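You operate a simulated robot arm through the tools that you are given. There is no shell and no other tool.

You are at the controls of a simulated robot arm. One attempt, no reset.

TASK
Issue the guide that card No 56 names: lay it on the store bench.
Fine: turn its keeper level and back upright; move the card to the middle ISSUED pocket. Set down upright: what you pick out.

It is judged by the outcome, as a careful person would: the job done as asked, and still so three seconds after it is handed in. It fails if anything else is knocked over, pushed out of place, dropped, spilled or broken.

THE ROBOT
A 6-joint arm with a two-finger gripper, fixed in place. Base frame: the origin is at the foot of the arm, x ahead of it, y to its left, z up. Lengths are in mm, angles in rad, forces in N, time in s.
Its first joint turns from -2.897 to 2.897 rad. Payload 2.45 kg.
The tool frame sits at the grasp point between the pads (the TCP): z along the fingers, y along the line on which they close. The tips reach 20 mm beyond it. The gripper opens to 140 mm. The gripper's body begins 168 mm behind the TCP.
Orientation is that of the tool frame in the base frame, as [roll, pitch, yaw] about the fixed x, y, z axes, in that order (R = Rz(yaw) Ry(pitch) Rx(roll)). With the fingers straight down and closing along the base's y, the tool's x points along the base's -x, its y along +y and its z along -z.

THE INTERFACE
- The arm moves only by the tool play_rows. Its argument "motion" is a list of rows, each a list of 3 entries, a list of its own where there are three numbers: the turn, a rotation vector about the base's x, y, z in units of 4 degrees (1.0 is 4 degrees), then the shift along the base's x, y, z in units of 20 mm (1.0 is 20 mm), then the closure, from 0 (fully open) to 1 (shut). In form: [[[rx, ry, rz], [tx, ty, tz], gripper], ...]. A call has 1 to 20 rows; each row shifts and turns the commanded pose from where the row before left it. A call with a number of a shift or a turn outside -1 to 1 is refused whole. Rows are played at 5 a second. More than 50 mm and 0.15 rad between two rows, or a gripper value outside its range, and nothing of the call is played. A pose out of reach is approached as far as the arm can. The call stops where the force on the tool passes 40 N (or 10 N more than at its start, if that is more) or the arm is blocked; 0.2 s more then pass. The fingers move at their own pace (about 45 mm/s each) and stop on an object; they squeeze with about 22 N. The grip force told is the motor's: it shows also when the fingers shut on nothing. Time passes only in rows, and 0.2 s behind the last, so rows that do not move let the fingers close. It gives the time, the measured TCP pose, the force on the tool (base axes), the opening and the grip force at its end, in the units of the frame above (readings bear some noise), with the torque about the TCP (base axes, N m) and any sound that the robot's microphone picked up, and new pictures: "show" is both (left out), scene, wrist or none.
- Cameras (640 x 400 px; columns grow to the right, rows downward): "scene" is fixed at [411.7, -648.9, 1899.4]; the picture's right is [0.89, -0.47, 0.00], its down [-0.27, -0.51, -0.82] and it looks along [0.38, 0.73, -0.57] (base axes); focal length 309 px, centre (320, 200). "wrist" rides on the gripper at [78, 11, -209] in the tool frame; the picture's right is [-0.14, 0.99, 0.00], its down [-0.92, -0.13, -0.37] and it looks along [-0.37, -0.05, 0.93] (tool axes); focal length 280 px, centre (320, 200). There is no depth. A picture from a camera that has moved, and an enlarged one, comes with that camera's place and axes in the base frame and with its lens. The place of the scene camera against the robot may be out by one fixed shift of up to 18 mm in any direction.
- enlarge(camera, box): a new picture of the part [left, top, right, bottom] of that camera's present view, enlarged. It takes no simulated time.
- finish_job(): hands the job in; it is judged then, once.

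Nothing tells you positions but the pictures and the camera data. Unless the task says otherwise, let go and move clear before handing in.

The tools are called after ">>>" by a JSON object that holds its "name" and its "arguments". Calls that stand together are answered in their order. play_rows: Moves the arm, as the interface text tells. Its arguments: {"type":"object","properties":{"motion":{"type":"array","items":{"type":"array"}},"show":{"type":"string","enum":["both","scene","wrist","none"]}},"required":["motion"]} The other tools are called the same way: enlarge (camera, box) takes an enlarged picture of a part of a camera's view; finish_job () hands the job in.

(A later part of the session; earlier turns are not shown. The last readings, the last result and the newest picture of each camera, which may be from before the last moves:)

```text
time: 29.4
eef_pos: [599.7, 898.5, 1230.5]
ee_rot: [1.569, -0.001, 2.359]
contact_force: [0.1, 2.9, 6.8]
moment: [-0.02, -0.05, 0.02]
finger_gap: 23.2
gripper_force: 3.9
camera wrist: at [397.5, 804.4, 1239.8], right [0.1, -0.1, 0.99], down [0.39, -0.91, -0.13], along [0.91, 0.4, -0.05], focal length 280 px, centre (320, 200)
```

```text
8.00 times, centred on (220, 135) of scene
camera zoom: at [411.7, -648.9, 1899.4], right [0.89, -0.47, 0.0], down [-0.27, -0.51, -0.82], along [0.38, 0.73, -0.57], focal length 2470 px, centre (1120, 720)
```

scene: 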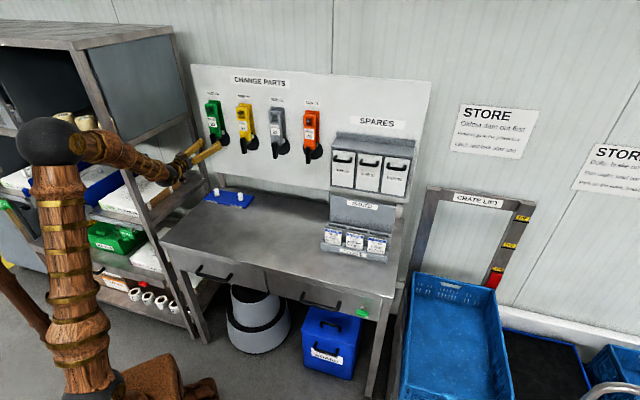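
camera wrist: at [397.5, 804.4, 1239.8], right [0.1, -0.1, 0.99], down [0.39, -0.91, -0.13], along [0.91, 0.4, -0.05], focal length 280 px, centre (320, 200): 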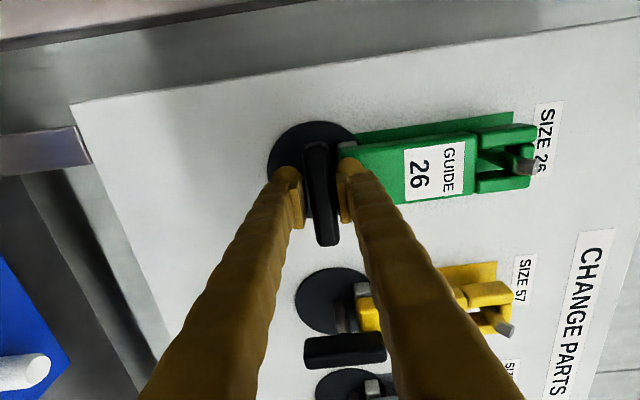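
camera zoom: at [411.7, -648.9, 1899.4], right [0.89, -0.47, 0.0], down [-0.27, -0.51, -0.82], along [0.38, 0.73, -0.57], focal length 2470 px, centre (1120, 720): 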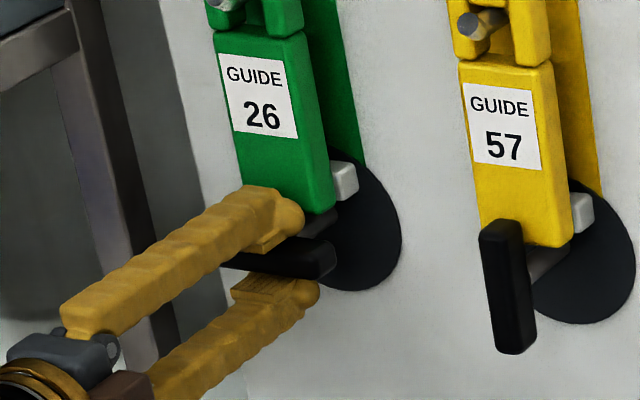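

The handle is level and the guide's front is clear of it. I'll open slightly, back straight out, then rotate the wrist back so the fingers close horizontally again.

>>> {"name": "play_rows", "arguments": {"motion": [[[0, 0, 0], [0, 0, 0], 0.81], [[0, 0, 0], [0, 0, 0], 0.81], [[0, 0, 0], [-0.5, -0.5, 0], 0.81], [[0, 0, 0], [-0.5, -0.5, 0], 0.81], [[0, 0, 0], [-0.5, -0.5, 0], 0.81], [[0, 0, 0], [-0.5, -0.5, 0], 0.7], [[0, 0, 0], [-0.5, -0.5, 0], 0.5], [[0, 0, 0], [0, 0, 0], 0.4]]}}

>>> {"name": "enlarge", "arguments": {"camera": "scene", "box": [200, 95, 260, 165]}}

>>> {"name": "enlarge", "arguments": {"camera": "wrist", "box": [230, 100, 550, 300]}}

```text
time: 31.2
eef_pos: [547.9, 847.5, 1228.8]
ee_rot: [1.569, 0.0, 2.36]
contact_force: [0.3, -0.4, 0.6]
moment: [0.0, 0.02, 0.02]
finger_gap: 84.0
gripper_force: 0.2
camera wrist: at [346.5, 754.5, 1237.9], right [0.1, -0.1, 0.99], down [0.39, -0.91, -0.13], along [0.91, 0.4, -0.05], focal length 280 px, centre (320, 200)
```

scene: 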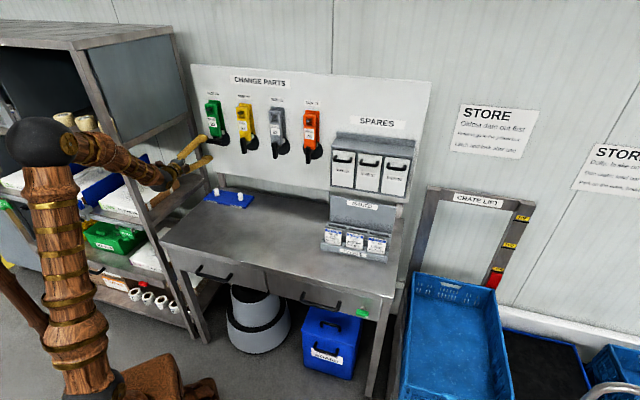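
wrist: 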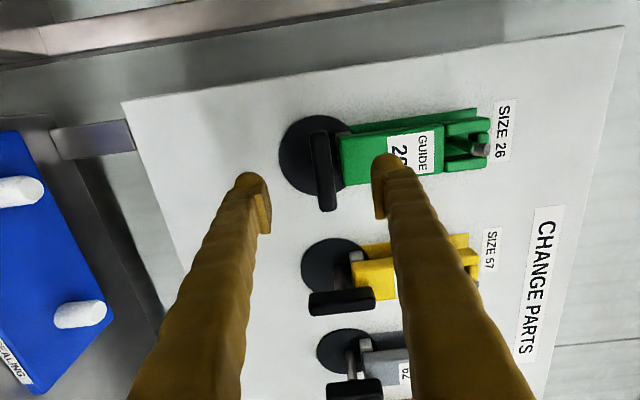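

```text
5.71 times, centred on (230, 130) of scene
camera zoom: at [411.7, -648.9, 1899.4], right [0.89, -0.47, 0.0], down [-0.27, -0.51, -0.82], along [0.38, 0.73, -0.57], focal length 1764 px, centre (834, 600)
```

zoom: 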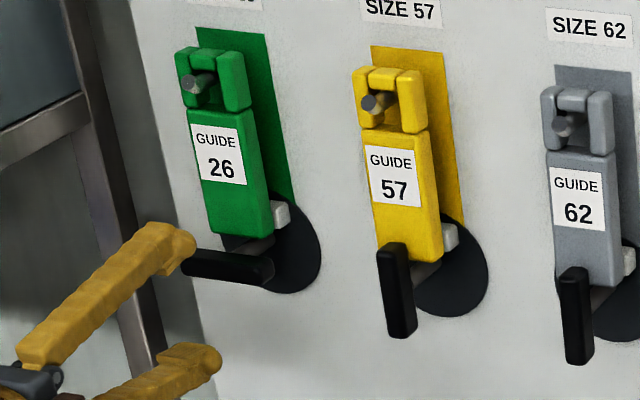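

```text
2.00 times, centred on (390, 200) of wrist
camera zoom: at [346.5, 754.5, 1237.9], right [0.1, -0.1, 0.99], down [0.39, -0.91, -0.13], along [0.91, 0.4, -0.05], focal length 561 px, centre (180, 200)
```

zoom: 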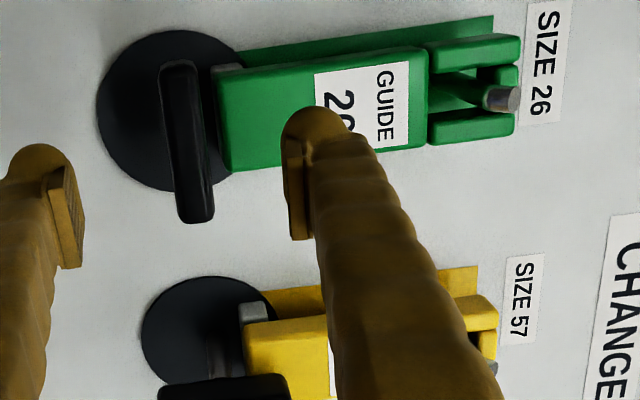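

The keeper is level, holds its position and clears the guide. I'll rotate the wrist back (fingers closing horizontally) while retreating to s≈0 ahead of a downward tilt for grasping the guide.

>>> {"name": "play_rows", "arguments": {"motion": [[[-0.884, -0.884, 0], [0.246, -0.5875, 0.278], 0.4], [[-0.884, -0.884, 0], [0.246, -0.5875, 0.278], 0.4], [[-0.884, -0.884, 0], [0.246, -0.5875, 0.278], 0.4], [[-0.884, -0.884, 0], [0.246, -0.5875, 0.278], 0.4], [[-0.884, -0.884, 0], [0.246, -0.5875, 0.278], 0.4], [[-0.884, -0.884, 0], [0.246, -0.5875, 0.278], 0.4], [[-0.884, -0.884, 0], [0.246, -0.5875, 0.278], 0.4], [[-0.884, -0.884, 0], [0.246, -0.5875, 0.278], 0.4], [[-0.884, -0.884, 0], [0.246, -0.5875, 0.278], 0.4], [[-0.884, -0.884, 0], [0.246, -0.5875, 0.278], 0.4], [[-0.884, -0.884, 0], [0.246, -0.5875, 0.278], 0.4], [[-0.884, -0.884, 0], [0.246, -0.5875, 0.278], 0.4], [[-0.884, -0.884, 0], [0.246, -0.5875, 0.278], 0.4], [[-0.884, -0.884, 0], [0.246, -0.5875, 0.278], 0.4], [[-0.884, -0.884, 0], [0.246, -0.5875, 0.278], 0.4], [[-0.884, -0.884, 0], [0.246, -0.5875, 0.278], 0.4], [[-0.884, -0.884, 0], [0.246, -0.5875, 0.278], 0.4], [[-0.884, -0.884, 0], [0.246, -0.5875, 0.278], 0.4], [[0, 0, 0], [0, 0, 0], 0.4]]}}

```text
time: 35.2
eef_pos: [636.5, 636.5, 1330.4]
ee_rot: [-2.444, 1.565, -1.658]
contact_force: [-0.3, -0.1, 0.7]
moment: [-0.02, -0.01, 0.0]
finger_gap: 83.9
gripper_force: 0.0
camera wrist: at [483.0, 494.6, 1251.0], right [-0.7, 0.7, 0.13], down [-0.17, -0.35, 0.92], along [0.69, 0.62, 0.36], focal length 280 px, centre (320, 200)
```

scene: 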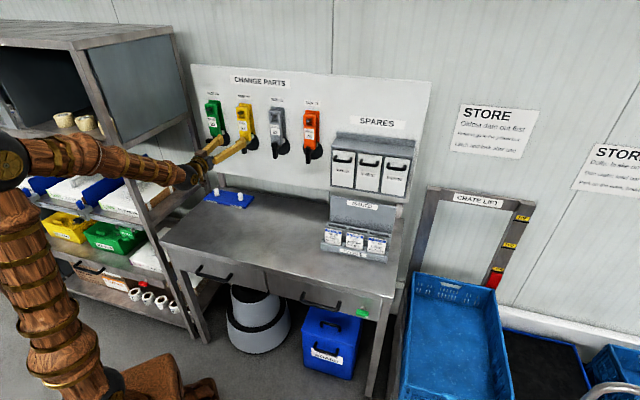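
wrist: 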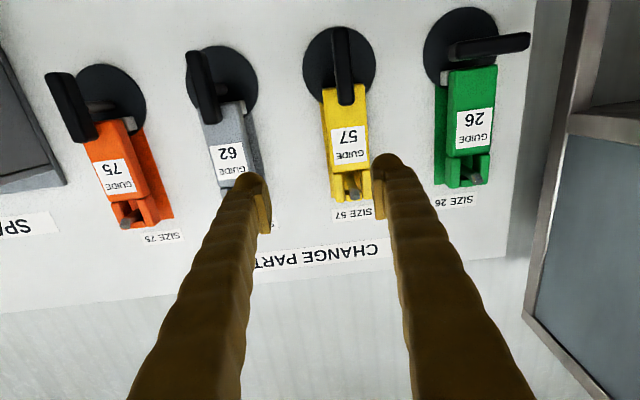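

Keeper 26 shows level and the tool is square at s≈0. Now I'll tilt 35° downward in the arm's plane while rising and extending, so the guide can later be set on the bench upright with the same grip.

>>> {"name": "play_rows", "arguments": {"motion": [[[-0.619, 0.619, 0], [0.212, 0.212, 0.35], 0.4], [[-0.619, 0.619, 0], [0.212, 0.212, 0.35], 0.4], [[-0.619, 0.619, 0], [0.212, 0.212, 0.35], 0.4], [[-0.619, 0.619, 0], [0.212, 0.212, 0.35], 0.4], [[-0.619, 0.619, 0], [0.212, 0.212, 0.35], 0.4], [[-0.619, 0.619, 0], [0.212, 0.212, 0.35], 0.4], [[-0.619, 0.619, 0], [0.212, 0.212, 0.35], 0.4], [[-0.619, 0.619, 0], [0.212, 0.212, 0.35], 0.4], [[-0.619, 0.619, 0], [0.212, 0.212, 0.35], 0.4], [[-0.619, 0.619, 0], [0.212, 0.212, 0.35], 0.4], [[0, 0, 0], [0, 0, 0], 0.4]]}}

```text
time: 37.6
eef_pos: [672.9, 679.9, 1394.3]
ee_rot: [-3.14, 0.953, -2.353]
contact_force: [-0.5, -0.2, 0.2]
moment: [-0.04, 0.05, -0.01]
finger_gap: 84.1
gripper_force: 0.1
out of reach, approached as far as the arm can: row 6
camera wrist: at [514.7, 534.5, 1450.5], right [-0.65, 0.75, 0.11], down [0.25, 0.08, 0.96], along [0.72, 0.65, -0.24], focal length 280 px, centre (320, 200)
```

scene: 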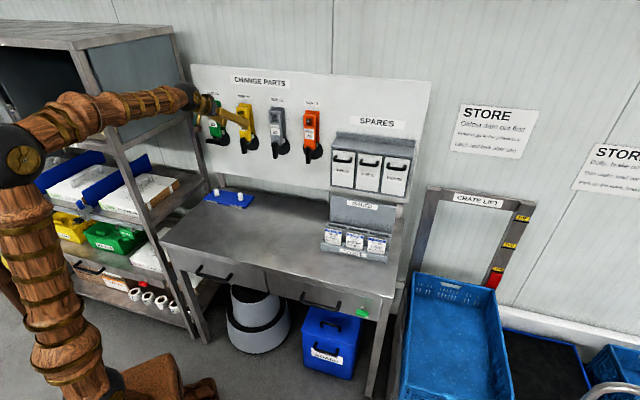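
wrist: 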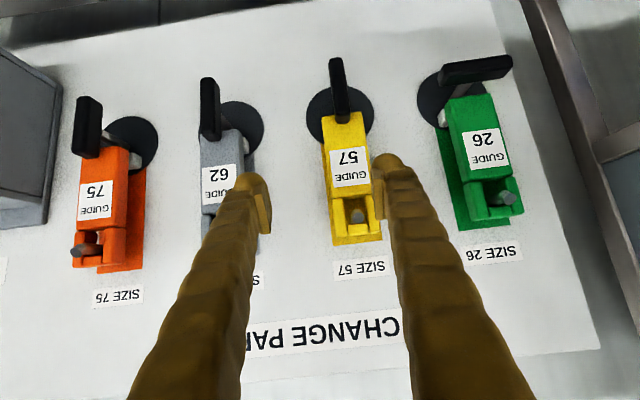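

The tilt worked cleanly at 35.4° down. I'll now move in front of guide 26 with the fingers open to 84 mm, level with the middle of its body.

>>> {"name": "play_rows", "arguments": {"motion": [[[0, 0, -0.04], [-0.566, 0.873, -0.41], 0.4], [[0, 0, 0], [-0.566, 0.873, -0.41], 0.4], [[0, 0, 0], [-0.566, 0.873, -0.41], 0.4], [[0, 0, 0], [-0.566, 0.873, -0.41], 0.4], [[0, 0, 0], [-0.566, 0.873, -0.41], 0.4], [[0, 0, 0], [-0.566, 0.873, -0.41], 0.4], [[0, 0, 0], [-0.566, 0.873, -0.41], 0.4], [[0, 0, 0], [-0.566, 0.873, -0.41], 0.4], [[0, 0, 0], [-0.566, 0.873, -0.41], 0.4], [[0, 0, 0], [-0.566, 0.873, -0.41], 0.4], [[0, 0, 0], [0, 0, 0], 0.4]]}}

>>> {"name": "enlarge", "arguments": {"camera": "wrist", "box": [220, 100, 420, 300]}}

```text
time: 40.0
eef_pos: [561.9, 856.0, 1314.4]
ee_rot: [-3.141, 0.955, -2.355]
contact_force: [-1.1, 0.4, -0.4]
moment: [0.02, -0.01, 0.03]
finger_gap: 83.9
gripper_force: 0.0
camera wrist: at [401.7, 711.3, 1370.7], right [-0.64, 0.76, 0.11], down [0.25, 0.07, 0.96], along [0.72, 0.65, -0.24], focal length 280 px, centre (320, 200)
```

scene: 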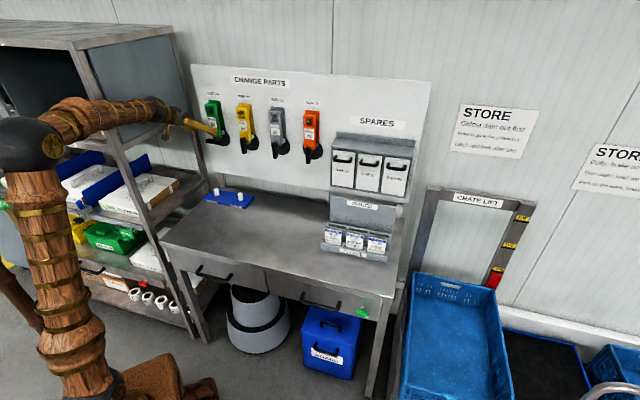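
wrist: 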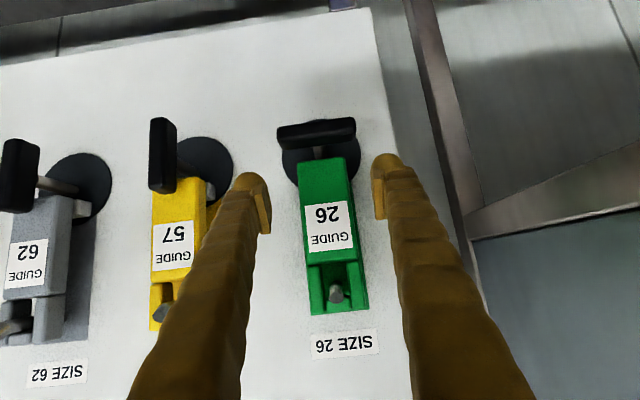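

```text
2.00 times, centred on (320, 200) of wrist
camera zoom: at [401.7, 711.3, 1370.7], right [-0.64, 0.76, 0.11], down [0.25, 0.07, 0.96], along [0.72, 0.65, -0.24], focal length 561 px, centre (320, 200)
```

zoom: 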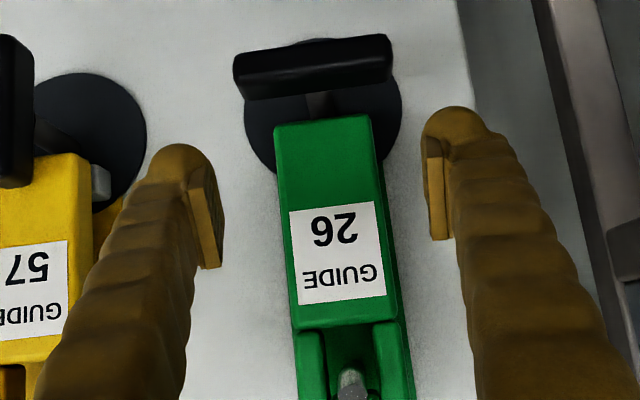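

The fingers are centred on the guide to within 1 mm. I'll advance straight toward the wall until the pads sit alongside the guide body.

>>> {"name": "play_rows", "arguments": {"motion": [[[0, 0, 0], [0.503, 0.503, 0], 0.4], [[0, 0, 0], [0.503, 0.503, 0], 0.4], [[0, 0, 0], [0.503, 0.503, 0], 0.4], [[0, 0, 0], [0.503, 0.503, 0], 0.4], [[0, 0, 0], [0.503, 0.503, 0], 0.4], [[0, 0, 0], [0.503, 0.503, 0], 0.4], [[0, 0, 0], [0, 0, 0], 0.4]], "show": "wrist"}}

>>> {"name": "enlarge", "arguments": {"camera": "scene", "box": [190, 80, 250, 150]}}

>>> {"name": "enlarge", "arguments": {"camera": "wrist", "box": [220, 100, 420, 300]}}

```text
time: 41.6
eef_pos: [620.1, 915.6, 1314.4]
ee_rot: [-3.14, 0.954, -2.354]
contact_force: [-0.5, -0.2, -0.3]
moment: [0.0, -0.04, -0.01]
finger_gap: 83.9
gripper_force: 0.1
camera wrist: at [461.2, 770.8, 1370.4], right [-0.64, 0.76, 0.11], down [0.25, 0.07, 0.96], along [0.72, 0.65, -0.24], focal length 280 px, centre (320, 200)
```

wrist: 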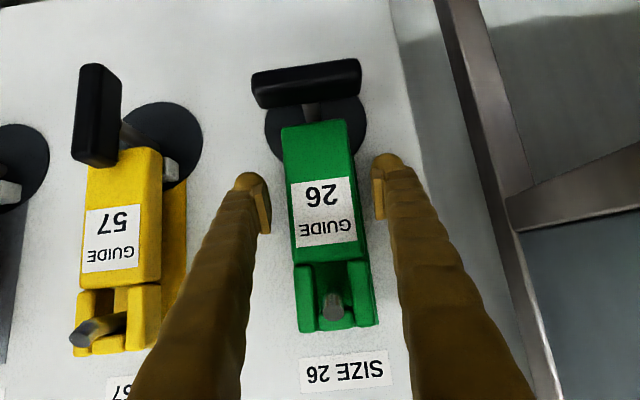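

```text
5.71 times, centred on (220, 115) of scene
camera zoom: at [411.7, -648.9, 1899.4], right [0.89, -0.47, 0.0], down [-0.27, -0.51, -0.82], along [0.38, 0.73, -0.57], focal length 1764 px, centre (891, 686)
```

zoom: 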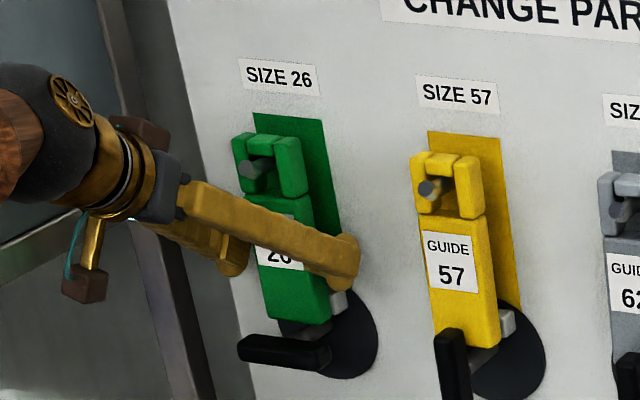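

```text
2.00 times, centred on (320, 200) of wrist
camera zoom: at [461.2, 770.8, 1370.4], right [-0.64, 0.76, 0.11], down [0.25, 0.07, 0.96], along [0.72, 0.65, -0.24], focal length 561 px, centre (320, 200)
```

zoom: 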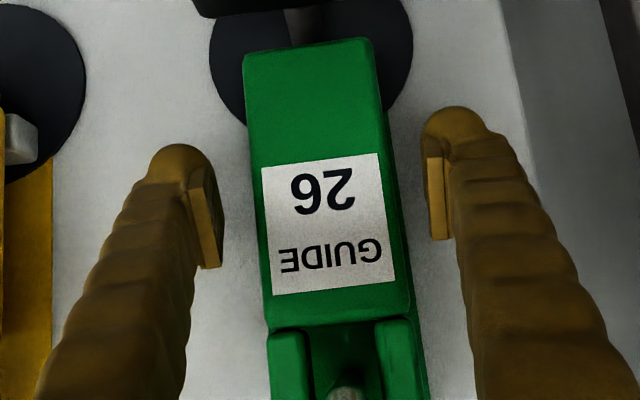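

The pads flank the guide body. I'll close to grip it and check the force.

>>> {"name": "play_rows", "arguments": {"motion": [[[0, 0, 0], [0, 0, 0], 0.55], [[0, 0, 0], [0, 0, 0], 0.62], [[0, 0, 0], [0, 0, 0], 0.75], [[0, 0, 0], [0, 0, 0], 0.9], [[0, 0, 0], [0, 0, 0], 0.9]], "show": "wrist"}}

```text
time: 42.8
eef_pos: [619.6, 916.2, 1313.9]
ee_rot: [-3.139, 0.954, -2.354]
contact_force: [0.5, 1.7, 0.3]
moment: [-0.02, 0.0, 0.0]
finger_gap: 56.2
gripper_force: 21.7
camera wrist: at [461.1, 770.7, 1370.2], right [-0.64, 0.76, 0.11], down [0.25, 0.07, 0.96], along [0.72, 0.65, -0.24], focal length 280 px, centre (320, 200)
```

wrist: 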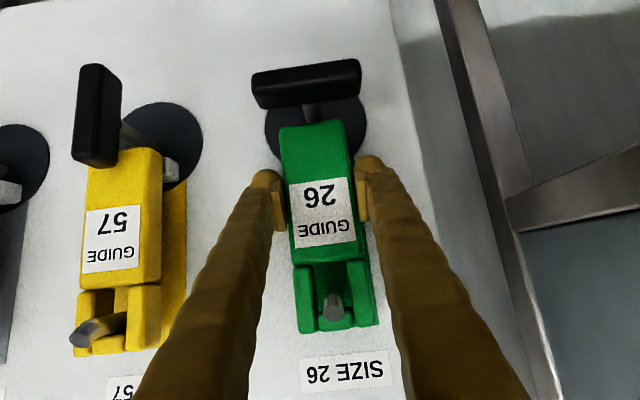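

Gripped at 21.7 N on a 56 mm width with no side load. I'll lift a few mm to take the weight off the peg and read the force.

>>> {"name": "play_rows", "arguments": {"motion": [[[0, 0, 0], [0, 0, 0.1], 0.9], [[0, 0, 0], [0, 0, 0.1], 0.9], [[0, 0, 0], [0, 0, 0.1], 0.9], [[0, 0, 0], [0, 0, 0], 0.9]], "show": "wrist"}}

>>> {"name": "enlarge", "arguments": {"camera": "scene", "box": [200, 90, 240, 140]}}

>>> {"name": "enlarge", "arguments": {"camera": "wrist", "box": [240, 200, 400, 360]}}

```text
time: 43.8
eef_pos: [620.7, 915.0, 1319.7]
ee_rot: [-3.142, 0.955, -2.356]
contact_force: [0.0, -0.6, -1.5]
moment: [0.0, -0.01, 0.01]
finger_gap: 56.1
gripper_force: 21.8
camera wrist: at [461.1, 770.2, 1375.8], right [-0.64, 0.76, 0.11], down [0.25, 0.07, 0.96], along [0.72, 0.65, -0.24], focal length 280 px, centre (320, 200)
```

wrist: 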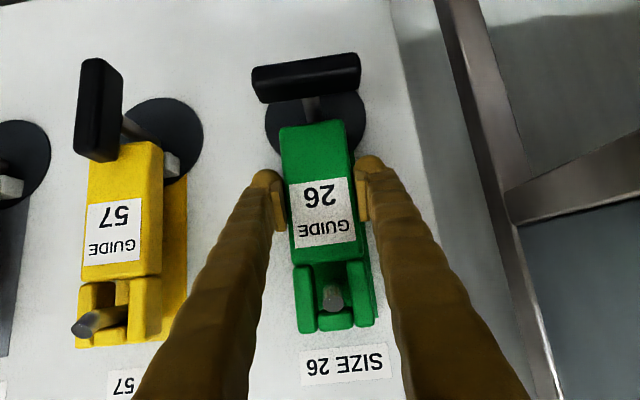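

```text
8.00 times, centred on (220, 115) of scene
camera zoom: at [411.7, -648.9, 1899.4], right [0.89, -0.47, 0.0], down [-0.27, -0.51, -0.82], along [0.38, 0.73, -0.57], focal length 2470 px, centre (1120, 880)
```

zoom: 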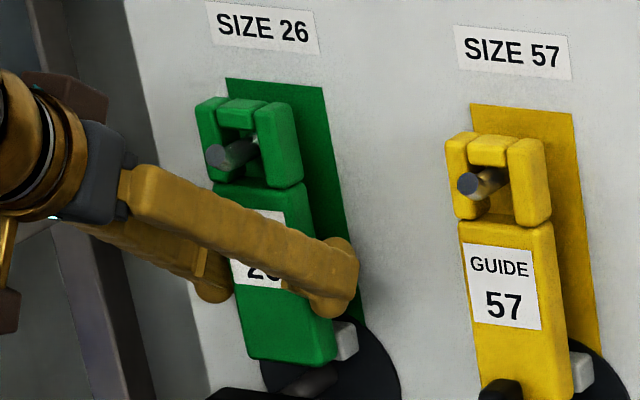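

```text
2.50 times, centred on (320, 280) of wrist
camera zoom: at [461.1, 770.2, 1375.8], right [-0.64, 0.76, 0.11], down [0.25, 0.07, 0.96], along [0.72, 0.65, -0.24], focal length 701 px, centre (320, 0)
```

zoom: 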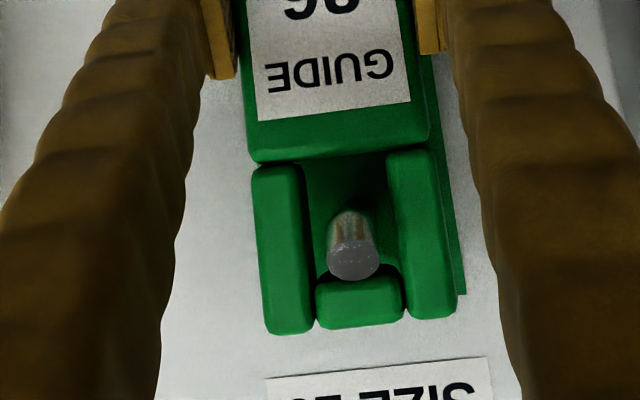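

The weight is off the peg (about 1.5 N), and the arch now has clearance around the peg. I'll pull straight out along the peg axis.

>>> {"name": "play_rows", "arguments": {"motion": [[[0, 0, 0], [-0.354, -0.354, 0], 0.9], [[0, 0, 0], [-0.354, -0.354, 0], 0.9], [[0, 0, 0], [-0.354, -0.354, 0], 0.9], [[0, 0, 0], [-0.354, -0.354, 0], 0.9], [[0, 0, 0], [-0.354, -0.354, 0], 0.9], [[0, 0, 0], [-0.354, -0.354, 0], 0.9], [[0, 0, 0], [-0.354, -0.354, 0], 0.9], [[0, 0, 0], [-0.354, -0.354, 0], 0.9], [[0, 0, 0], [-0.354, -0.354, 0], 0.9], [[0, 0, 0], [-0.354, -0.354, 0], 0.9], [[0, 0, 0], [0, 0, 0], 0.9]]}}

>>> {"name": "enlarge", "arguments": {"camera": "scene", "box": [180, 90, 240, 160]}}

```text
time: 46.2
eef_pos: [552.9, 842.9, 1317.3]
ee_rot: [-3.138, 0.953, -2.357]
contact_force: [0.1, -0.1, -1.1]
moment: [-0.01, 0.0, 0.01]
finger_gap: 56.0
gripper_force: 22.5
camera wrist: at [392.9, 698.7, 1374.5], right [-0.64, 0.76, 0.11], down [0.25, 0.07, 0.96], along [0.72, 0.65, -0.24], focal length 280 px, centre (320, 200)
```

scene: 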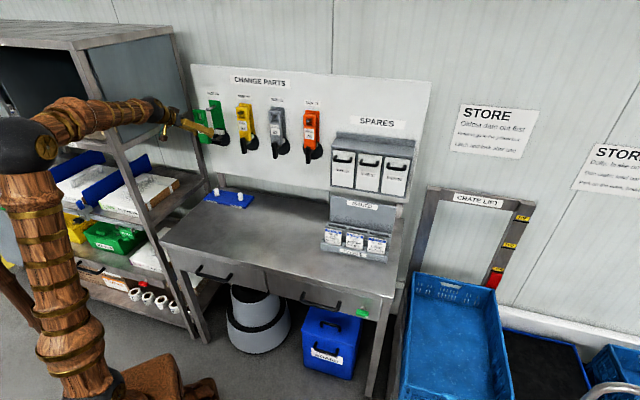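
wrist: 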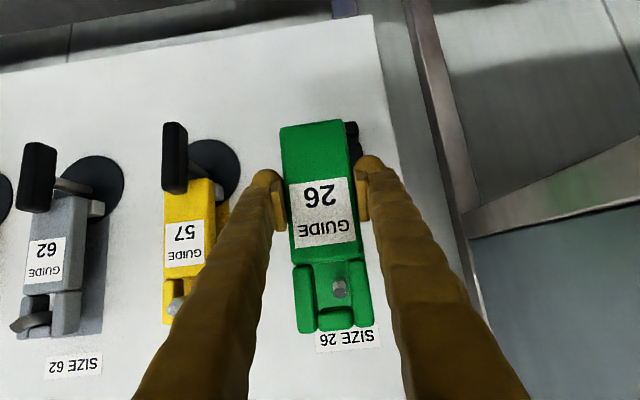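

```text
5.71 times, centred on (210, 125) of scene
camera zoom: at [411.7, -648.9, 1899.4], right [0.89, -0.47, 0.0], down [-0.27, -0.51, -0.82], along [0.38, 0.73, -0.57], focal length 1764 px, centre (949, 629)
```

zoom: 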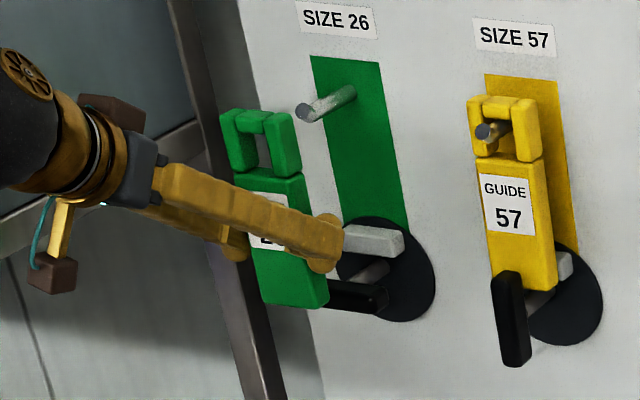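

The guide is off the peg, held upright. I'll carry it sideways to s≈0, where the tool lies in the arm's plane, before going down to the bench.

>>> {"name": "play_rows", "arguments": {"motion": [[[0, 0, 0], [0.594, -0.855, 0.115], 0.9], [[0, 0, 0], [0.594, -0.855, 0.115], 0.9], [[0, 0, 0], [0.594, -0.855, 0.115], 0.9], [[0, 0, 0], [0.594, -0.855, 0.115], 0.9], [[0, 0, 0], [0.594, -0.855, 0.115], 0.9], [[0, 0, 0], [0.594, -0.855, 0.115], 0.9], [[0, 0, 0], [0.594, -0.855, 0.115], 0.9], [[0, 0, 0], [0.594, -0.855, 0.115], 0.9], [[0, 0, 0], [0.594, -0.855, 0.115], 0.9], [[0, 0, 0], [0.594, -0.855, 0.115], 0.9], [[0, 0, 0], [0, 0, 0], 0.9]]}}

>>> {"name": "enlarge", "arguments": {"camera": "scene", "box": [180, 80, 280, 180]}}

```text
time: 48.6
eef_pos: [666.7, 673.4, 1343.8]
ee_rot: [-3.14, 0.954, -2.354]
contact_force: [0.2, 0.2, -2.2]
moment: [0.0, 0.0, 0.03]
finger_gap: 56.1
gripper_force: 21.5
camera wrist: at [507.7, 528.2, 1398.7], right [-0.64, 0.76, 0.11], down [0.25, 0.07, 0.96], along [0.72, 0.65, -0.24], focal length 280 px, centre (320, 200)
```

scene: 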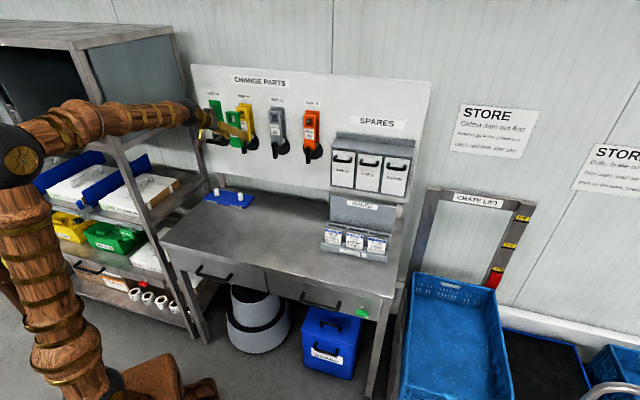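
wrist: 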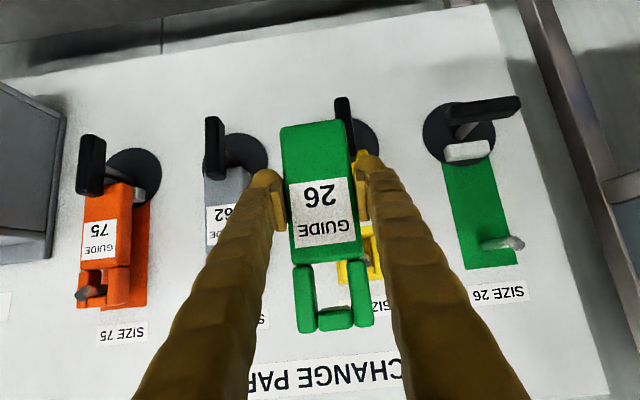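

```text
4.00 times, centred on (230, 130) of scene
camera zoom: at [411.7, -648.9, 1899.4], right [0.89, -0.47, 0.0], down [-0.27, -0.51, -0.82], along [0.38, 0.73, -0.57], focal length 1235 px, centre (680, 480)
```

zoom: 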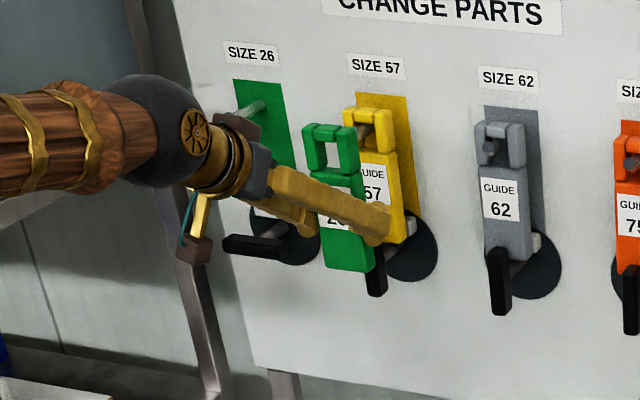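

Guide held upright at s≈0. I'll lower it in-plane toward the clear middle of the bench, stopping about 50 mm above the surface.

>>> {"name": "play_rows", "arguments": {"motion": [[[0, 0, 0], [-0.233, -0.253, -0.98], 0.9], [[0, 0, 0], [-0.233, -0.253, -0.98], 0.9], [[0, 0, 0], [-0.233, -0.253, -0.98], 0.9], [[0, 0, 0], [-0.233, -0.253, -0.98], 0.9], [[0, 0, 0], [-0.233, -0.253, -0.98], 0.9], [[0, 0, 0], [-0.233, -0.253, -0.98], 0.9], [[0, 0, 0], [-0.233, -0.253, -0.98], 0.9], [[0, 0, 0], [-0.233, -0.253, -0.98], 0.9], [[0, 0, 0], [-0.233, -0.253, -0.98], 0.9], [[0, 0, 0], [0, 0, 0], 0.9]]}}

```text
time: 50.8
eef_pos: [625.2, 627.5, 1166.0]
ee_rot: [3.141, 0.954, -2.354]
contact_force: [0.9, -0.1, -2.0]
moment: [0.01, 0.0, 0.02]
finger_gap: 55.9
gripper_force: 22.0
camera wrist: at [467.6, 481.4, 1221.8], right [-0.65, 0.76, 0.11], down [0.26, 0.07, 0.96], along [0.72, 0.65, -0.24], focal length 280 px, centre (320, 200)
```

scene: 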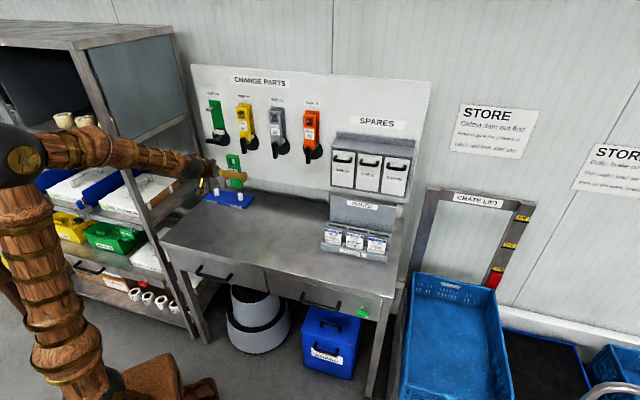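
wrist: 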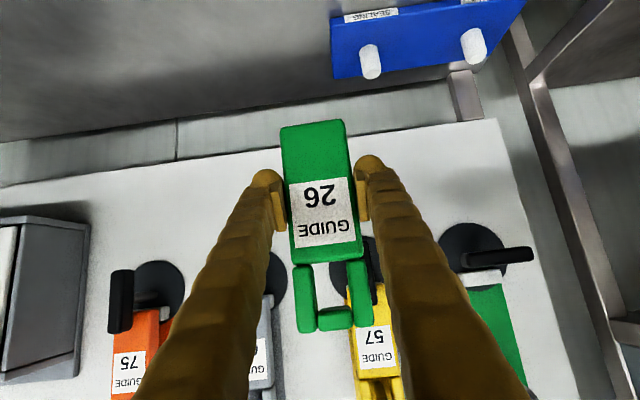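

Tracking well with the guide steady. Continuing down toward the bench.

>>> {"name": "play_rows", "arguments": {"motion": [[[0, 0, 0], [-0.233, -0.253, -0.98], 0.9], [[0, 0, 0], [-0.233, -0.253, -0.98], 0.9], [[0, 0, 0], [-0.233, -0.253, -0.98], 0.9], [[0, 0, 0], [-0.233, -0.253, -0.98], 0.9], [[0, 0, 0], [-0.233, -0.253, -0.98], 0.9], [[0, 0, 0], [-0.233, -0.253, -0.98], 0.9], [[0, 0, 0], [-0.233, -0.253, -0.98], 0.9], [[0, 0, 0], [0, 0, 0], 0.9], [[0, 0, 0], [0, 0, 0], 0.9]]}}

>>> {"name": "enlarge", "arguments": {"camera": "scene", "box": [180, 130, 280, 230]}}

```text
time: 52.8
eef_pos: [589.9, 609.0, 1067.1]
ee_rot: [-3.129, 0.951, -2.357]
contact_force: [0.6, 0.0, -1.3]
moment: [0.01, 0.0, 0.0]
finger_gap: 56.2
gripper_force: 21.9
out of reach, approached as far as the arm can: row 1, 2, 3, 5, 6, 7
camera wrist: at [429.7, 465.8, 1123.2], right [-0.64, 0.76, 0.1], down [0.25, 0.08, 0.96], along [0.73, 0.64, -0.24], focal length 280 px, centre (320, 200)
```

scene: 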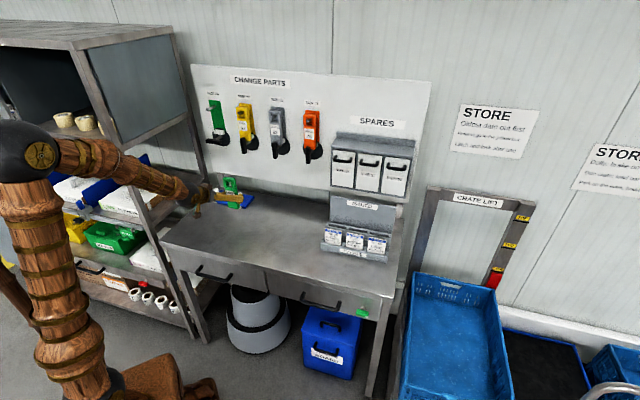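
wrist: 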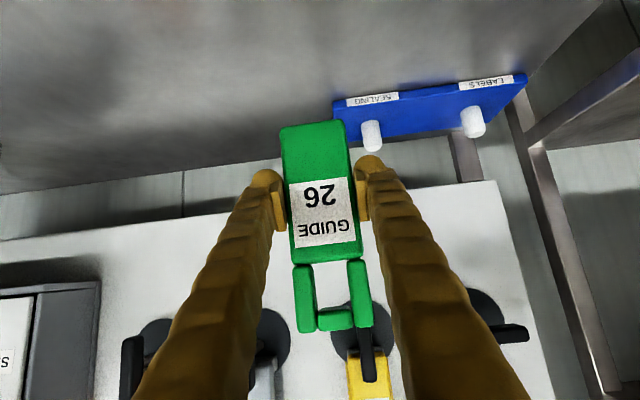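

```text
4.00 times, centred on (230, 180) of scene
camera zoom: at [411.7, -648.9, 1899.4], right [0.89, -0.47, 0.0], down [-0.27, -0.51, -0.82], along [0.38, 0.73, -0.57], focal length 1235 px, centre (680, 280)
```

zoom: 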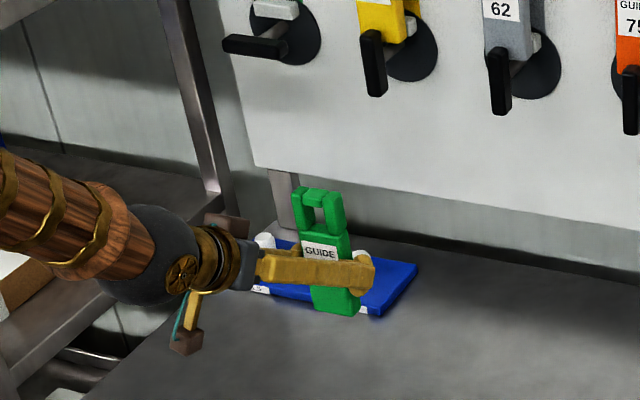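

Rows near wrist alignment were "approached as far as the arm can", so the measured pose lags the command by about 38 mm. I'll hold still for a moment to see whether it converges.

>>> {"name": "play_rows", "arguments": {"motion": [[[0, 0, 0], [0, 0, 0], 0.9], [[0, 0, 0], [0, 0, 0], 0.9], [[0, 0, 0], [0, 0, 0], 0.9]], "show": "wrist"}}

```text
time: 53.6
eef_pos: [590.2, 609.7, 1067.1]
ee_rot: [-3.128, 0.952, -2.356]
contact_force: [0.0, -0.6, -2.1]
moment: [0.0, 0.01, -0.04]
finger_gap: 55.9
gripper_force: 21.8
camera wrist: at [429.2, 466.2, 1123.7], right [-0.64, 0.76, 0.11], down [0.25, 0.08, 0.96], along [0.73, 0.64, -0.24], focal length 280 px, centre (320, 200)
```

wrist: 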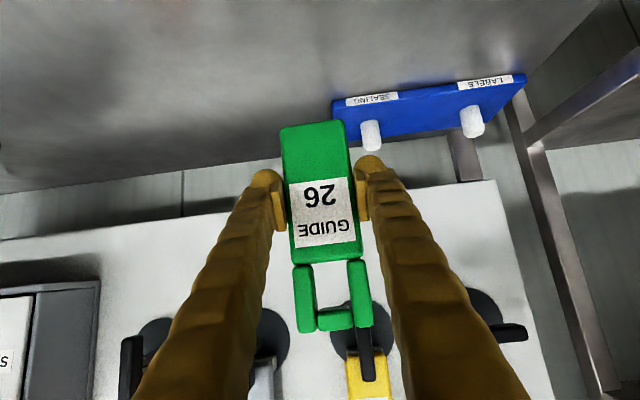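

It is holding steady with the guide upright. I'll test a small 10 mm downward step to see where the command actually stands.

>>> {"name": "play_rows", "arguments": {"motion": [[[0, 0, 0], [0, 0, -0.5], 0.9], [[0, 0, 0], [0, 0, 0], 0.9]], "show": "none"}}

```text
time: 54.2
eef_pos: [587.4, 611.4, 1059.1]
ee_rot: [-3.129, 0.954, -2.353]
contact_force: [0.1, 0.4, -2.4]
moment: [-0.02, 0.01, 0.02]
finger_gap: 55.9
gripper_force: 21.8
out of reach, approached as far as the arm can: row 1
```

The wrist is stuck near alignment and drifting off-plane, so I'll back up and out. Then I'll recentre at s=0, cross the alignment quickly with a brief tilt in the air, and only then go down.

>>> {"name": "play_rows", "arguments": {"motion": [[[0, 0, 0], [0.3, 0.1, 0.95], 0.9], [[0, 0, 0], [0.3, 0.1, 0.95], 0.9], [[0, 0, 0], [0.3, 0.1, 0.95], 0.9], [[0, 0, 0], [0.3, 0.1, 0.95], 0.9], [[0, 0, 0], [0.3, 0.1, 0.95], 0.9], [[0, 0, 0], [0.3, 0.1, 0.95], 0.9], [[0, 0, 0], [0.3, 0.1, 0.95], 0.9], [[0, 0, 0], [0, 0, 0], 0.9]], "show": "none"}}

```text
time: 56.0
eef_pos: [625.2, 622.8, 1168.7]
ee_rot: [-3.133, 0.957, -2.355]
contact_force: [-0.4, -0.4, -1.6]
moment: [-0.02, -0.01, 0.02]
finger_gap: 56.1
gripper_force: 22.1
out of reach, approached as far as the arm can: row 6, 7
```

>>> {"name": "play_rows", "arguments": {"motion": [[[0, 0, 0], [0.35, 0.35, 0.9], 0.9], [[0, 0, 0], [0.35, 0.35, 0.9], 0.9], [[0, 0, 0], [0.35, 0.35, 0.9], 0.9], [[0, 0, 0], [0.35, 0.35, 0.9], 0.9], [[0, 0, 0], [0.35, 0.35, 0.9], 0.9], [[0, 0, 0], [0.35, 0.35, 0.9], 0.9], [[0, 0, 0], [0, 0, 0], 0.9]], "show": "both"}}

```text
time: 57.6
eef_pos: [665.7, 659.5, 1265.9]
ee_rot: [-3.14, 0.954, -2.355]
contact_force: [-0.2, 0.6, -1.9]
moment: [-0.01, 0.02, 0.01]
finger_gap: 56.0
gripper_force: 21.6
out of reach, approached as far as the arm can: row 1
camera wrist: at [505.5, 514.8, 1321.8], right [-0.64, 0.76, 0.11], down [0.25, 0.07, 0.96], along [0.72, 0.65, -0.24], focal length 280 px, centre (320, 200)
```

scene: 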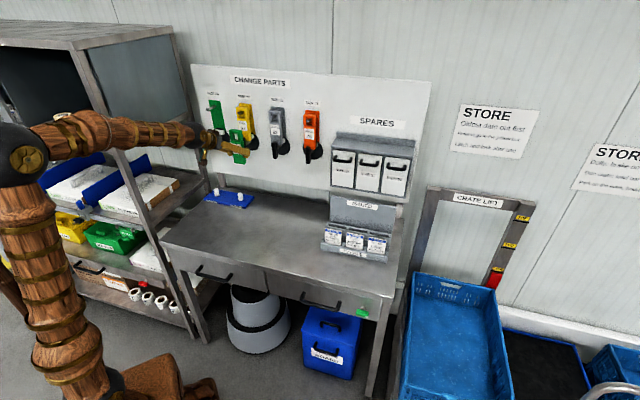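
wrist: 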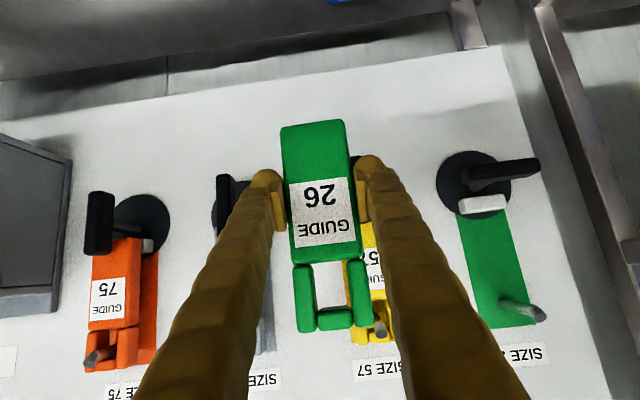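

Recovered cleanly and the guide is still level. Now I'll cross the alignment fast: tilt up 25° while dropping back slightly at s=0 (the guide tilts briefly in mid-air).

>>> {"name": "play_rows", "arguments": {"motion": [[[0.884, -0.884, 0], [-0.293, -0.231, -0.66], 0.9], [[0.884, -0.884, 0], [-0.293, -0.231, -0.66], 0.9], [[0.884, -0.884, 0], [-0.293, -0.231, -0.66], 0.9], [[0.884, -0.884, 0], [-0.293, -0.231, -0.66], 0.9], [[0.884, -0.884, 0], [-0.293, -0.231, -0.66], 0.9], [[0, 0, 0], [0, 0, 0], 0.9], [[0, 0, 0], [0, 0, 0], 0.9]], "show": "both"}}

```text
time: 59.2
eef_pos: [633.0, 636.6, 1200.7]
ee_rot: [-3.138, 1.394, -2.353]
contact_force: [-0.4, 0.5, -3.7]
moment: [0.0, -0.01, 0.02]
finger_gap: 56.3
gripper_force: 21.5
camera wrist: at [472.2, 489.0, 1159.5], right [-0.68, 0.72, 0.13], down [-0.05, -0.23, 0.97], along [0.73, 0.66, 0.19], focal length 280 px, centre (320, 200)
```

scene: 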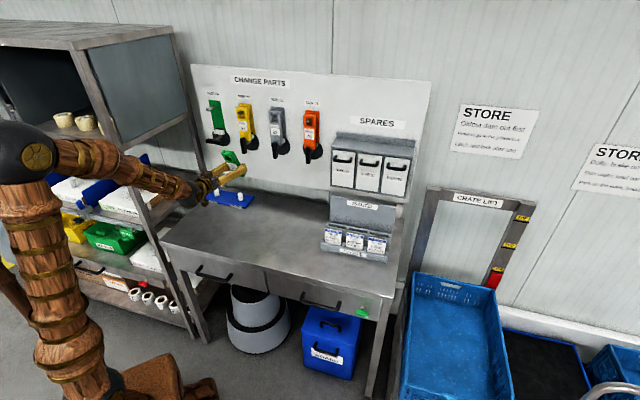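
wrist: 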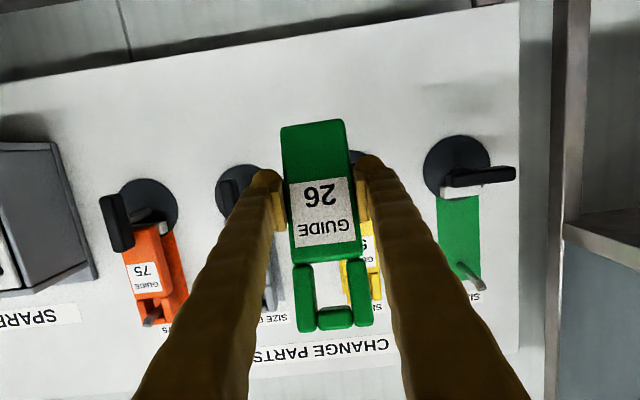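

Crossed with no lag. Now I'll descend while tilting back to 35.4° so the guide comes upright again above the bench.

>>> {"name": "play_rows", "arguments": {"motion": [[[-0.3715, 0.3715, 0], [-0.193, -0.207, -0.836], 0.9], [[-0.3715, 0.3715, 0], [-0.193, -0.207, -0.836], 0.9], [[-0.3715, 0.3715, 0], [-0.193, -0.207, -0.836], 0.9], [[-0.3715, 0.3715, 0], [-0.193, -0.207, -0.836], 0.9], [[-0.3715, 0.3715, 0], [-0.193, -0.207, -0.836], 0.9], [[-0.3715, 0.3715, 0], [-0.193, -0.207, -0.836], 0.9], [[-0.3715, 0.3715, 0], [-0.193, -0.207, -0.836], 0.9], [[-0.3715, 0.3715, 0], [-0.193, -0.207, -0.836], 0.9], [[-0.3715, 0.3715, 0], [-0.193, -0.207, -0.836], 0.9], [[-0.3715, 0.3715, 0], [-0.193, -0.207, -0.836], 0.9], [[-0.3715, 0.3715, 0], [-0.193, -0.207, -0.836], 0.9], [[-0.3715, 0.3715, 0], [-0.193, -0.207, -0.836], 0.9], [[0, 0, 0], [0, 0, 0], 0.9], [[0, 0, 0], [0, 0, 0], 0.9]], "show": "both"}}

>>> {"name": "enlarge", "arguments": {"camera": "scene", "box": [190, 150, 280, 240]}}

```text
time: 62.2
eef_pos: [587.3, 588.2, 998.0]
ee_rot: [-3.139, 0.95, -2.355]
contact_force: [0.5, 0.5, -1.8]
moment: [0.02, 0.01, 0.03]
finger_gap: 56.0
gripper_force: 22.0
camera wrist: at [428.3, 443.2, 1055.8], right [-0.64, 0.76, 0.11], down [0.26, 0.08, 0.96], along [0.72, 0.65, -0.24], focal length 280 px, centre (320, 200)
```

scene: 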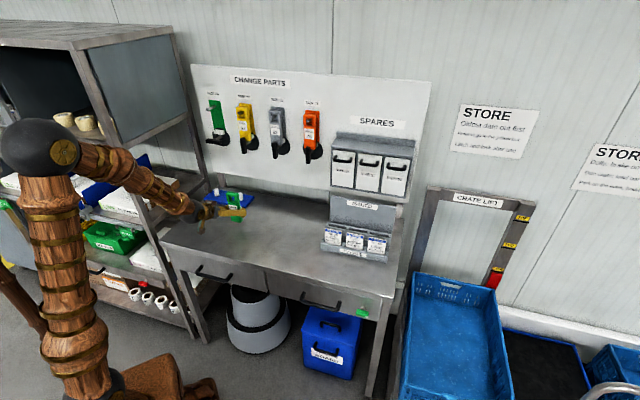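
wrist: 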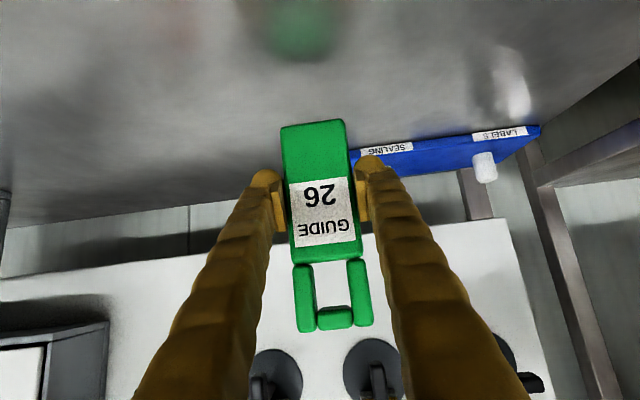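

```text
4.44 times, centred on (235, 195) of scene
camera zoom: at [411.7, -648.9, 1899.4], right [0.89, -0.47, 0.0], down [-0.27, -0.51, -0.82], along [0.38, 0.73, -0.57], focal length 1372 px, centre (698, 222)
```

zoom: 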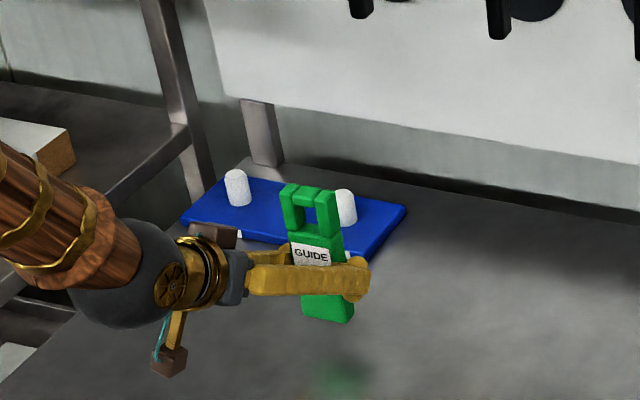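

The guide is upright about 35 mm above the bench, whose surface comes out at z≈900 from the reflection. I'll lower slowly, then in small steps until contact shows in the force.

>>> {"name": "play_rows", "arguments": {"motion": [[[0, 0, 0], [0, 0, -0.35], 0.9], [[0, 0, 0], [0, 0, -0.35], 0.9], [[0, 0, 0], [0, 0, -0.35], 0.9], [[0, 0, 0], [0, 0, -0.35], 0.9], [[0, 0, 0], [0, 0, 0], 0.9]], "show": "wrist"}}

>>> {"name": "enlarge", "arguments": {"camera": "scene", "box": [210, 165, 270, 235]}}

```text
time: 63.4
eef_pos: [590.3, 587.9, 971.2]
ee_rot: [3.141, 0.95, -2.357]
contact_force: [0.7, 0.6, -1.4]
moment: [-0.01, 0.04, 0.02]
finger_gap: 55.9
gripper_force: 21.8
camera wrist: at [430.2, 442.7, 1028.1], right [-0.64, 0.76, 0.11], down [0.26, 0.08, 0.96], along [0.72, 0.65, -0.24], focal length 280 px, centre (320, 200)
```

wrist: 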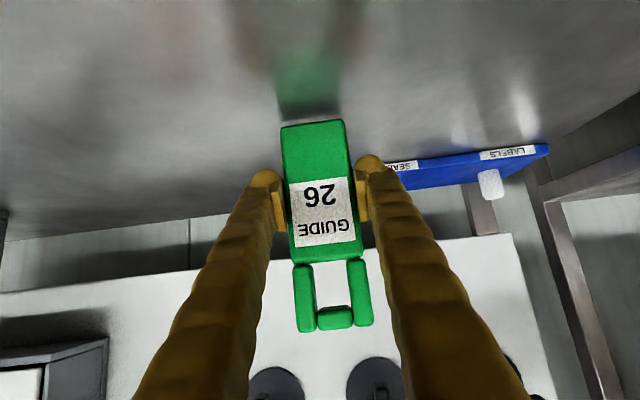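

```text
5.71 times, centred on (240, 200) of scene
camera zoom: at [411.7, -648.9, 1899.4], right [0.89, -0.47, 0.0], down [-0.27, -0.51, -0.82], along [0.38, 0.73, -0.57], focal length 1764 px, centre (777, 200)
```

zoom: 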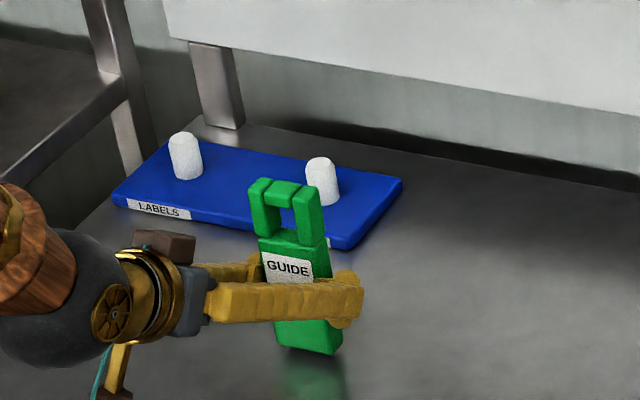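

The reflection nearly meets the base, so only a few mm remain. Small steps now.

>>> {"name": "play_rows", "arguments": {"motion": [[[0, 0, 0], [0, 0, -0.1], 0.9], [[0, 0, 0], [0, 0, -0.1], 0.9], [[0, 0, 0], [0, 0, -0.1], 0.9], [[0, 0, 0], [0, 0, 0], 0.9]], "show": "wrist"}}

```text
time: 64.4
eef_pos: [588.4, 586.6, 965.3]
ee_rot: [-3.14, 0.951, -2.356]
contact_force: [0.7, -0.1, -2.3]
moment: [0.01, 0.05, 0.0]
finger_gap: 55.9
gripper_force: 22.2
camera wrist: at [428.8, 442.0, 1022.4], right [-0.64, 0.76, 0.11], down [0.26, 0.08, 0.96], along [0.72, 0.65, -0.24], focal length 280 px, centre (320, 200)
```

wrist: 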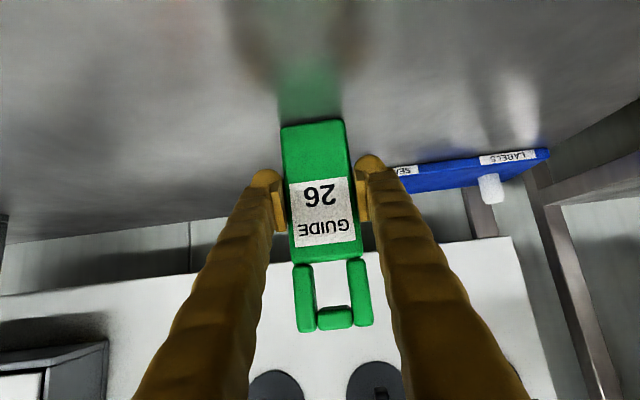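

>>> {"name": "enlarge", "arguments": {"camera": "wrist", "box": [260, 80, 380, 180]}}

>>> {"name": "play_rows", "arguments": {"motion": [[[0, 0, 0], [0, 0, -0.075], 0.9], [[0, 0, 0], [0, 0, -0.075], 0.9], [[0, 0, 0], [0, 0, 0], 0.9]], "show": "wrist"}}

```text
4.00 times, centred on (320, 130) of wrist
camera zoom: at [428.8, 442.0, 1022.4], right [-0.64, 0.76, 0.11], down [0.26, 0.08, 0.96], along [0.72, 0.65, -0.24], focal length 1122 px, centre (320, 480)
```

zoom: 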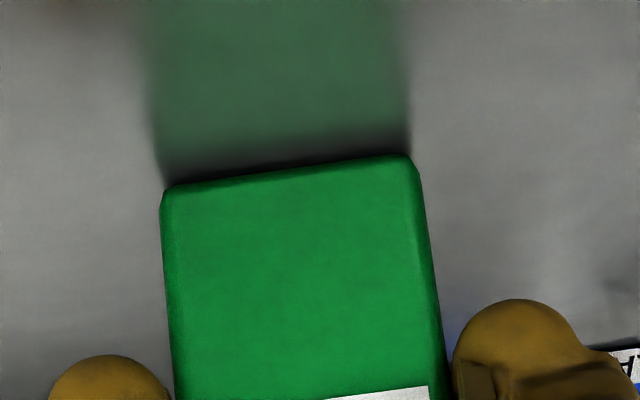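

```text
time: 65.2
eef_pos: [588.2, 588.3, 962.8]
ee_rot: [-3.14, 0.953, -2.355]
contact_force: [-3.6, 0.9, 21.7]
moment: [0.21, -0.17, 0.08]
finger_gap: 56.2
gripper_force: 21.9
camera wrist: at [429.6, 442.7, 1019.7], right [-0.64, 0.76, 0.11], down [0.25, 0.08, 0.96], along [0.72, 0.65, -0.24], focal length 280 px, centre (320, 200)
```

wrist: 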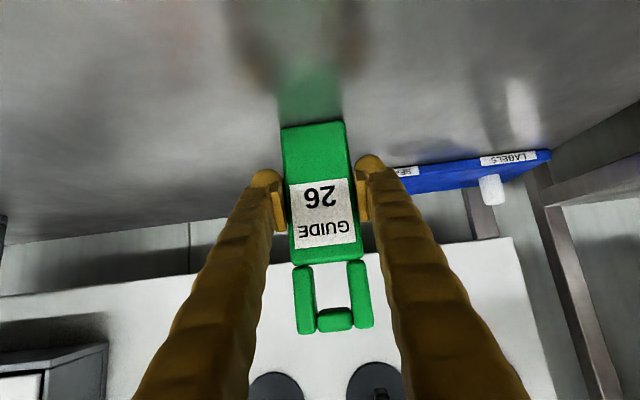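

Contact: 22 N upward, so the guide stands on the bench. I'll ease off 1.5 mm to take out the preload, then check.

>>> {"name": "play_rows", "arguments": {"motion": [[[0, 0, 0], [0, 0, 0.06], 0.9], [[0, 0, 0], [0, 0, 0], 0.9]], "show": "none"}}

>>> {"name": "enlarge", "arguments": {"camera": "scene", "box": [210, 165, 270, 235]}}

```text
time: 65.8
eef_pos: [587.7, 587.2, 962.7]
ee_rot: [-3.14, 0.951, -2.357]
contact_force: [1.9, 1.8, 5.9]
moment: [0.18, -0.22, 0.03]
finger_gap: 56.0
gripper_force: 22.5
```

```text
5.71 times, centred on (240, 200) of scene
camera zoom: at [411.7, -648.9, 1899.4], right [0.89, -0.47, 0.0], down [-0.27, -0.51, -0.82], along [0.38, 0.73, -0.57], focal length 1764 px, centre (777, 200)
```

zoom: 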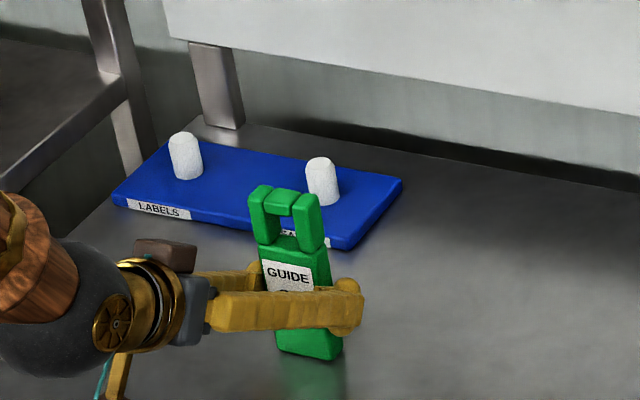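

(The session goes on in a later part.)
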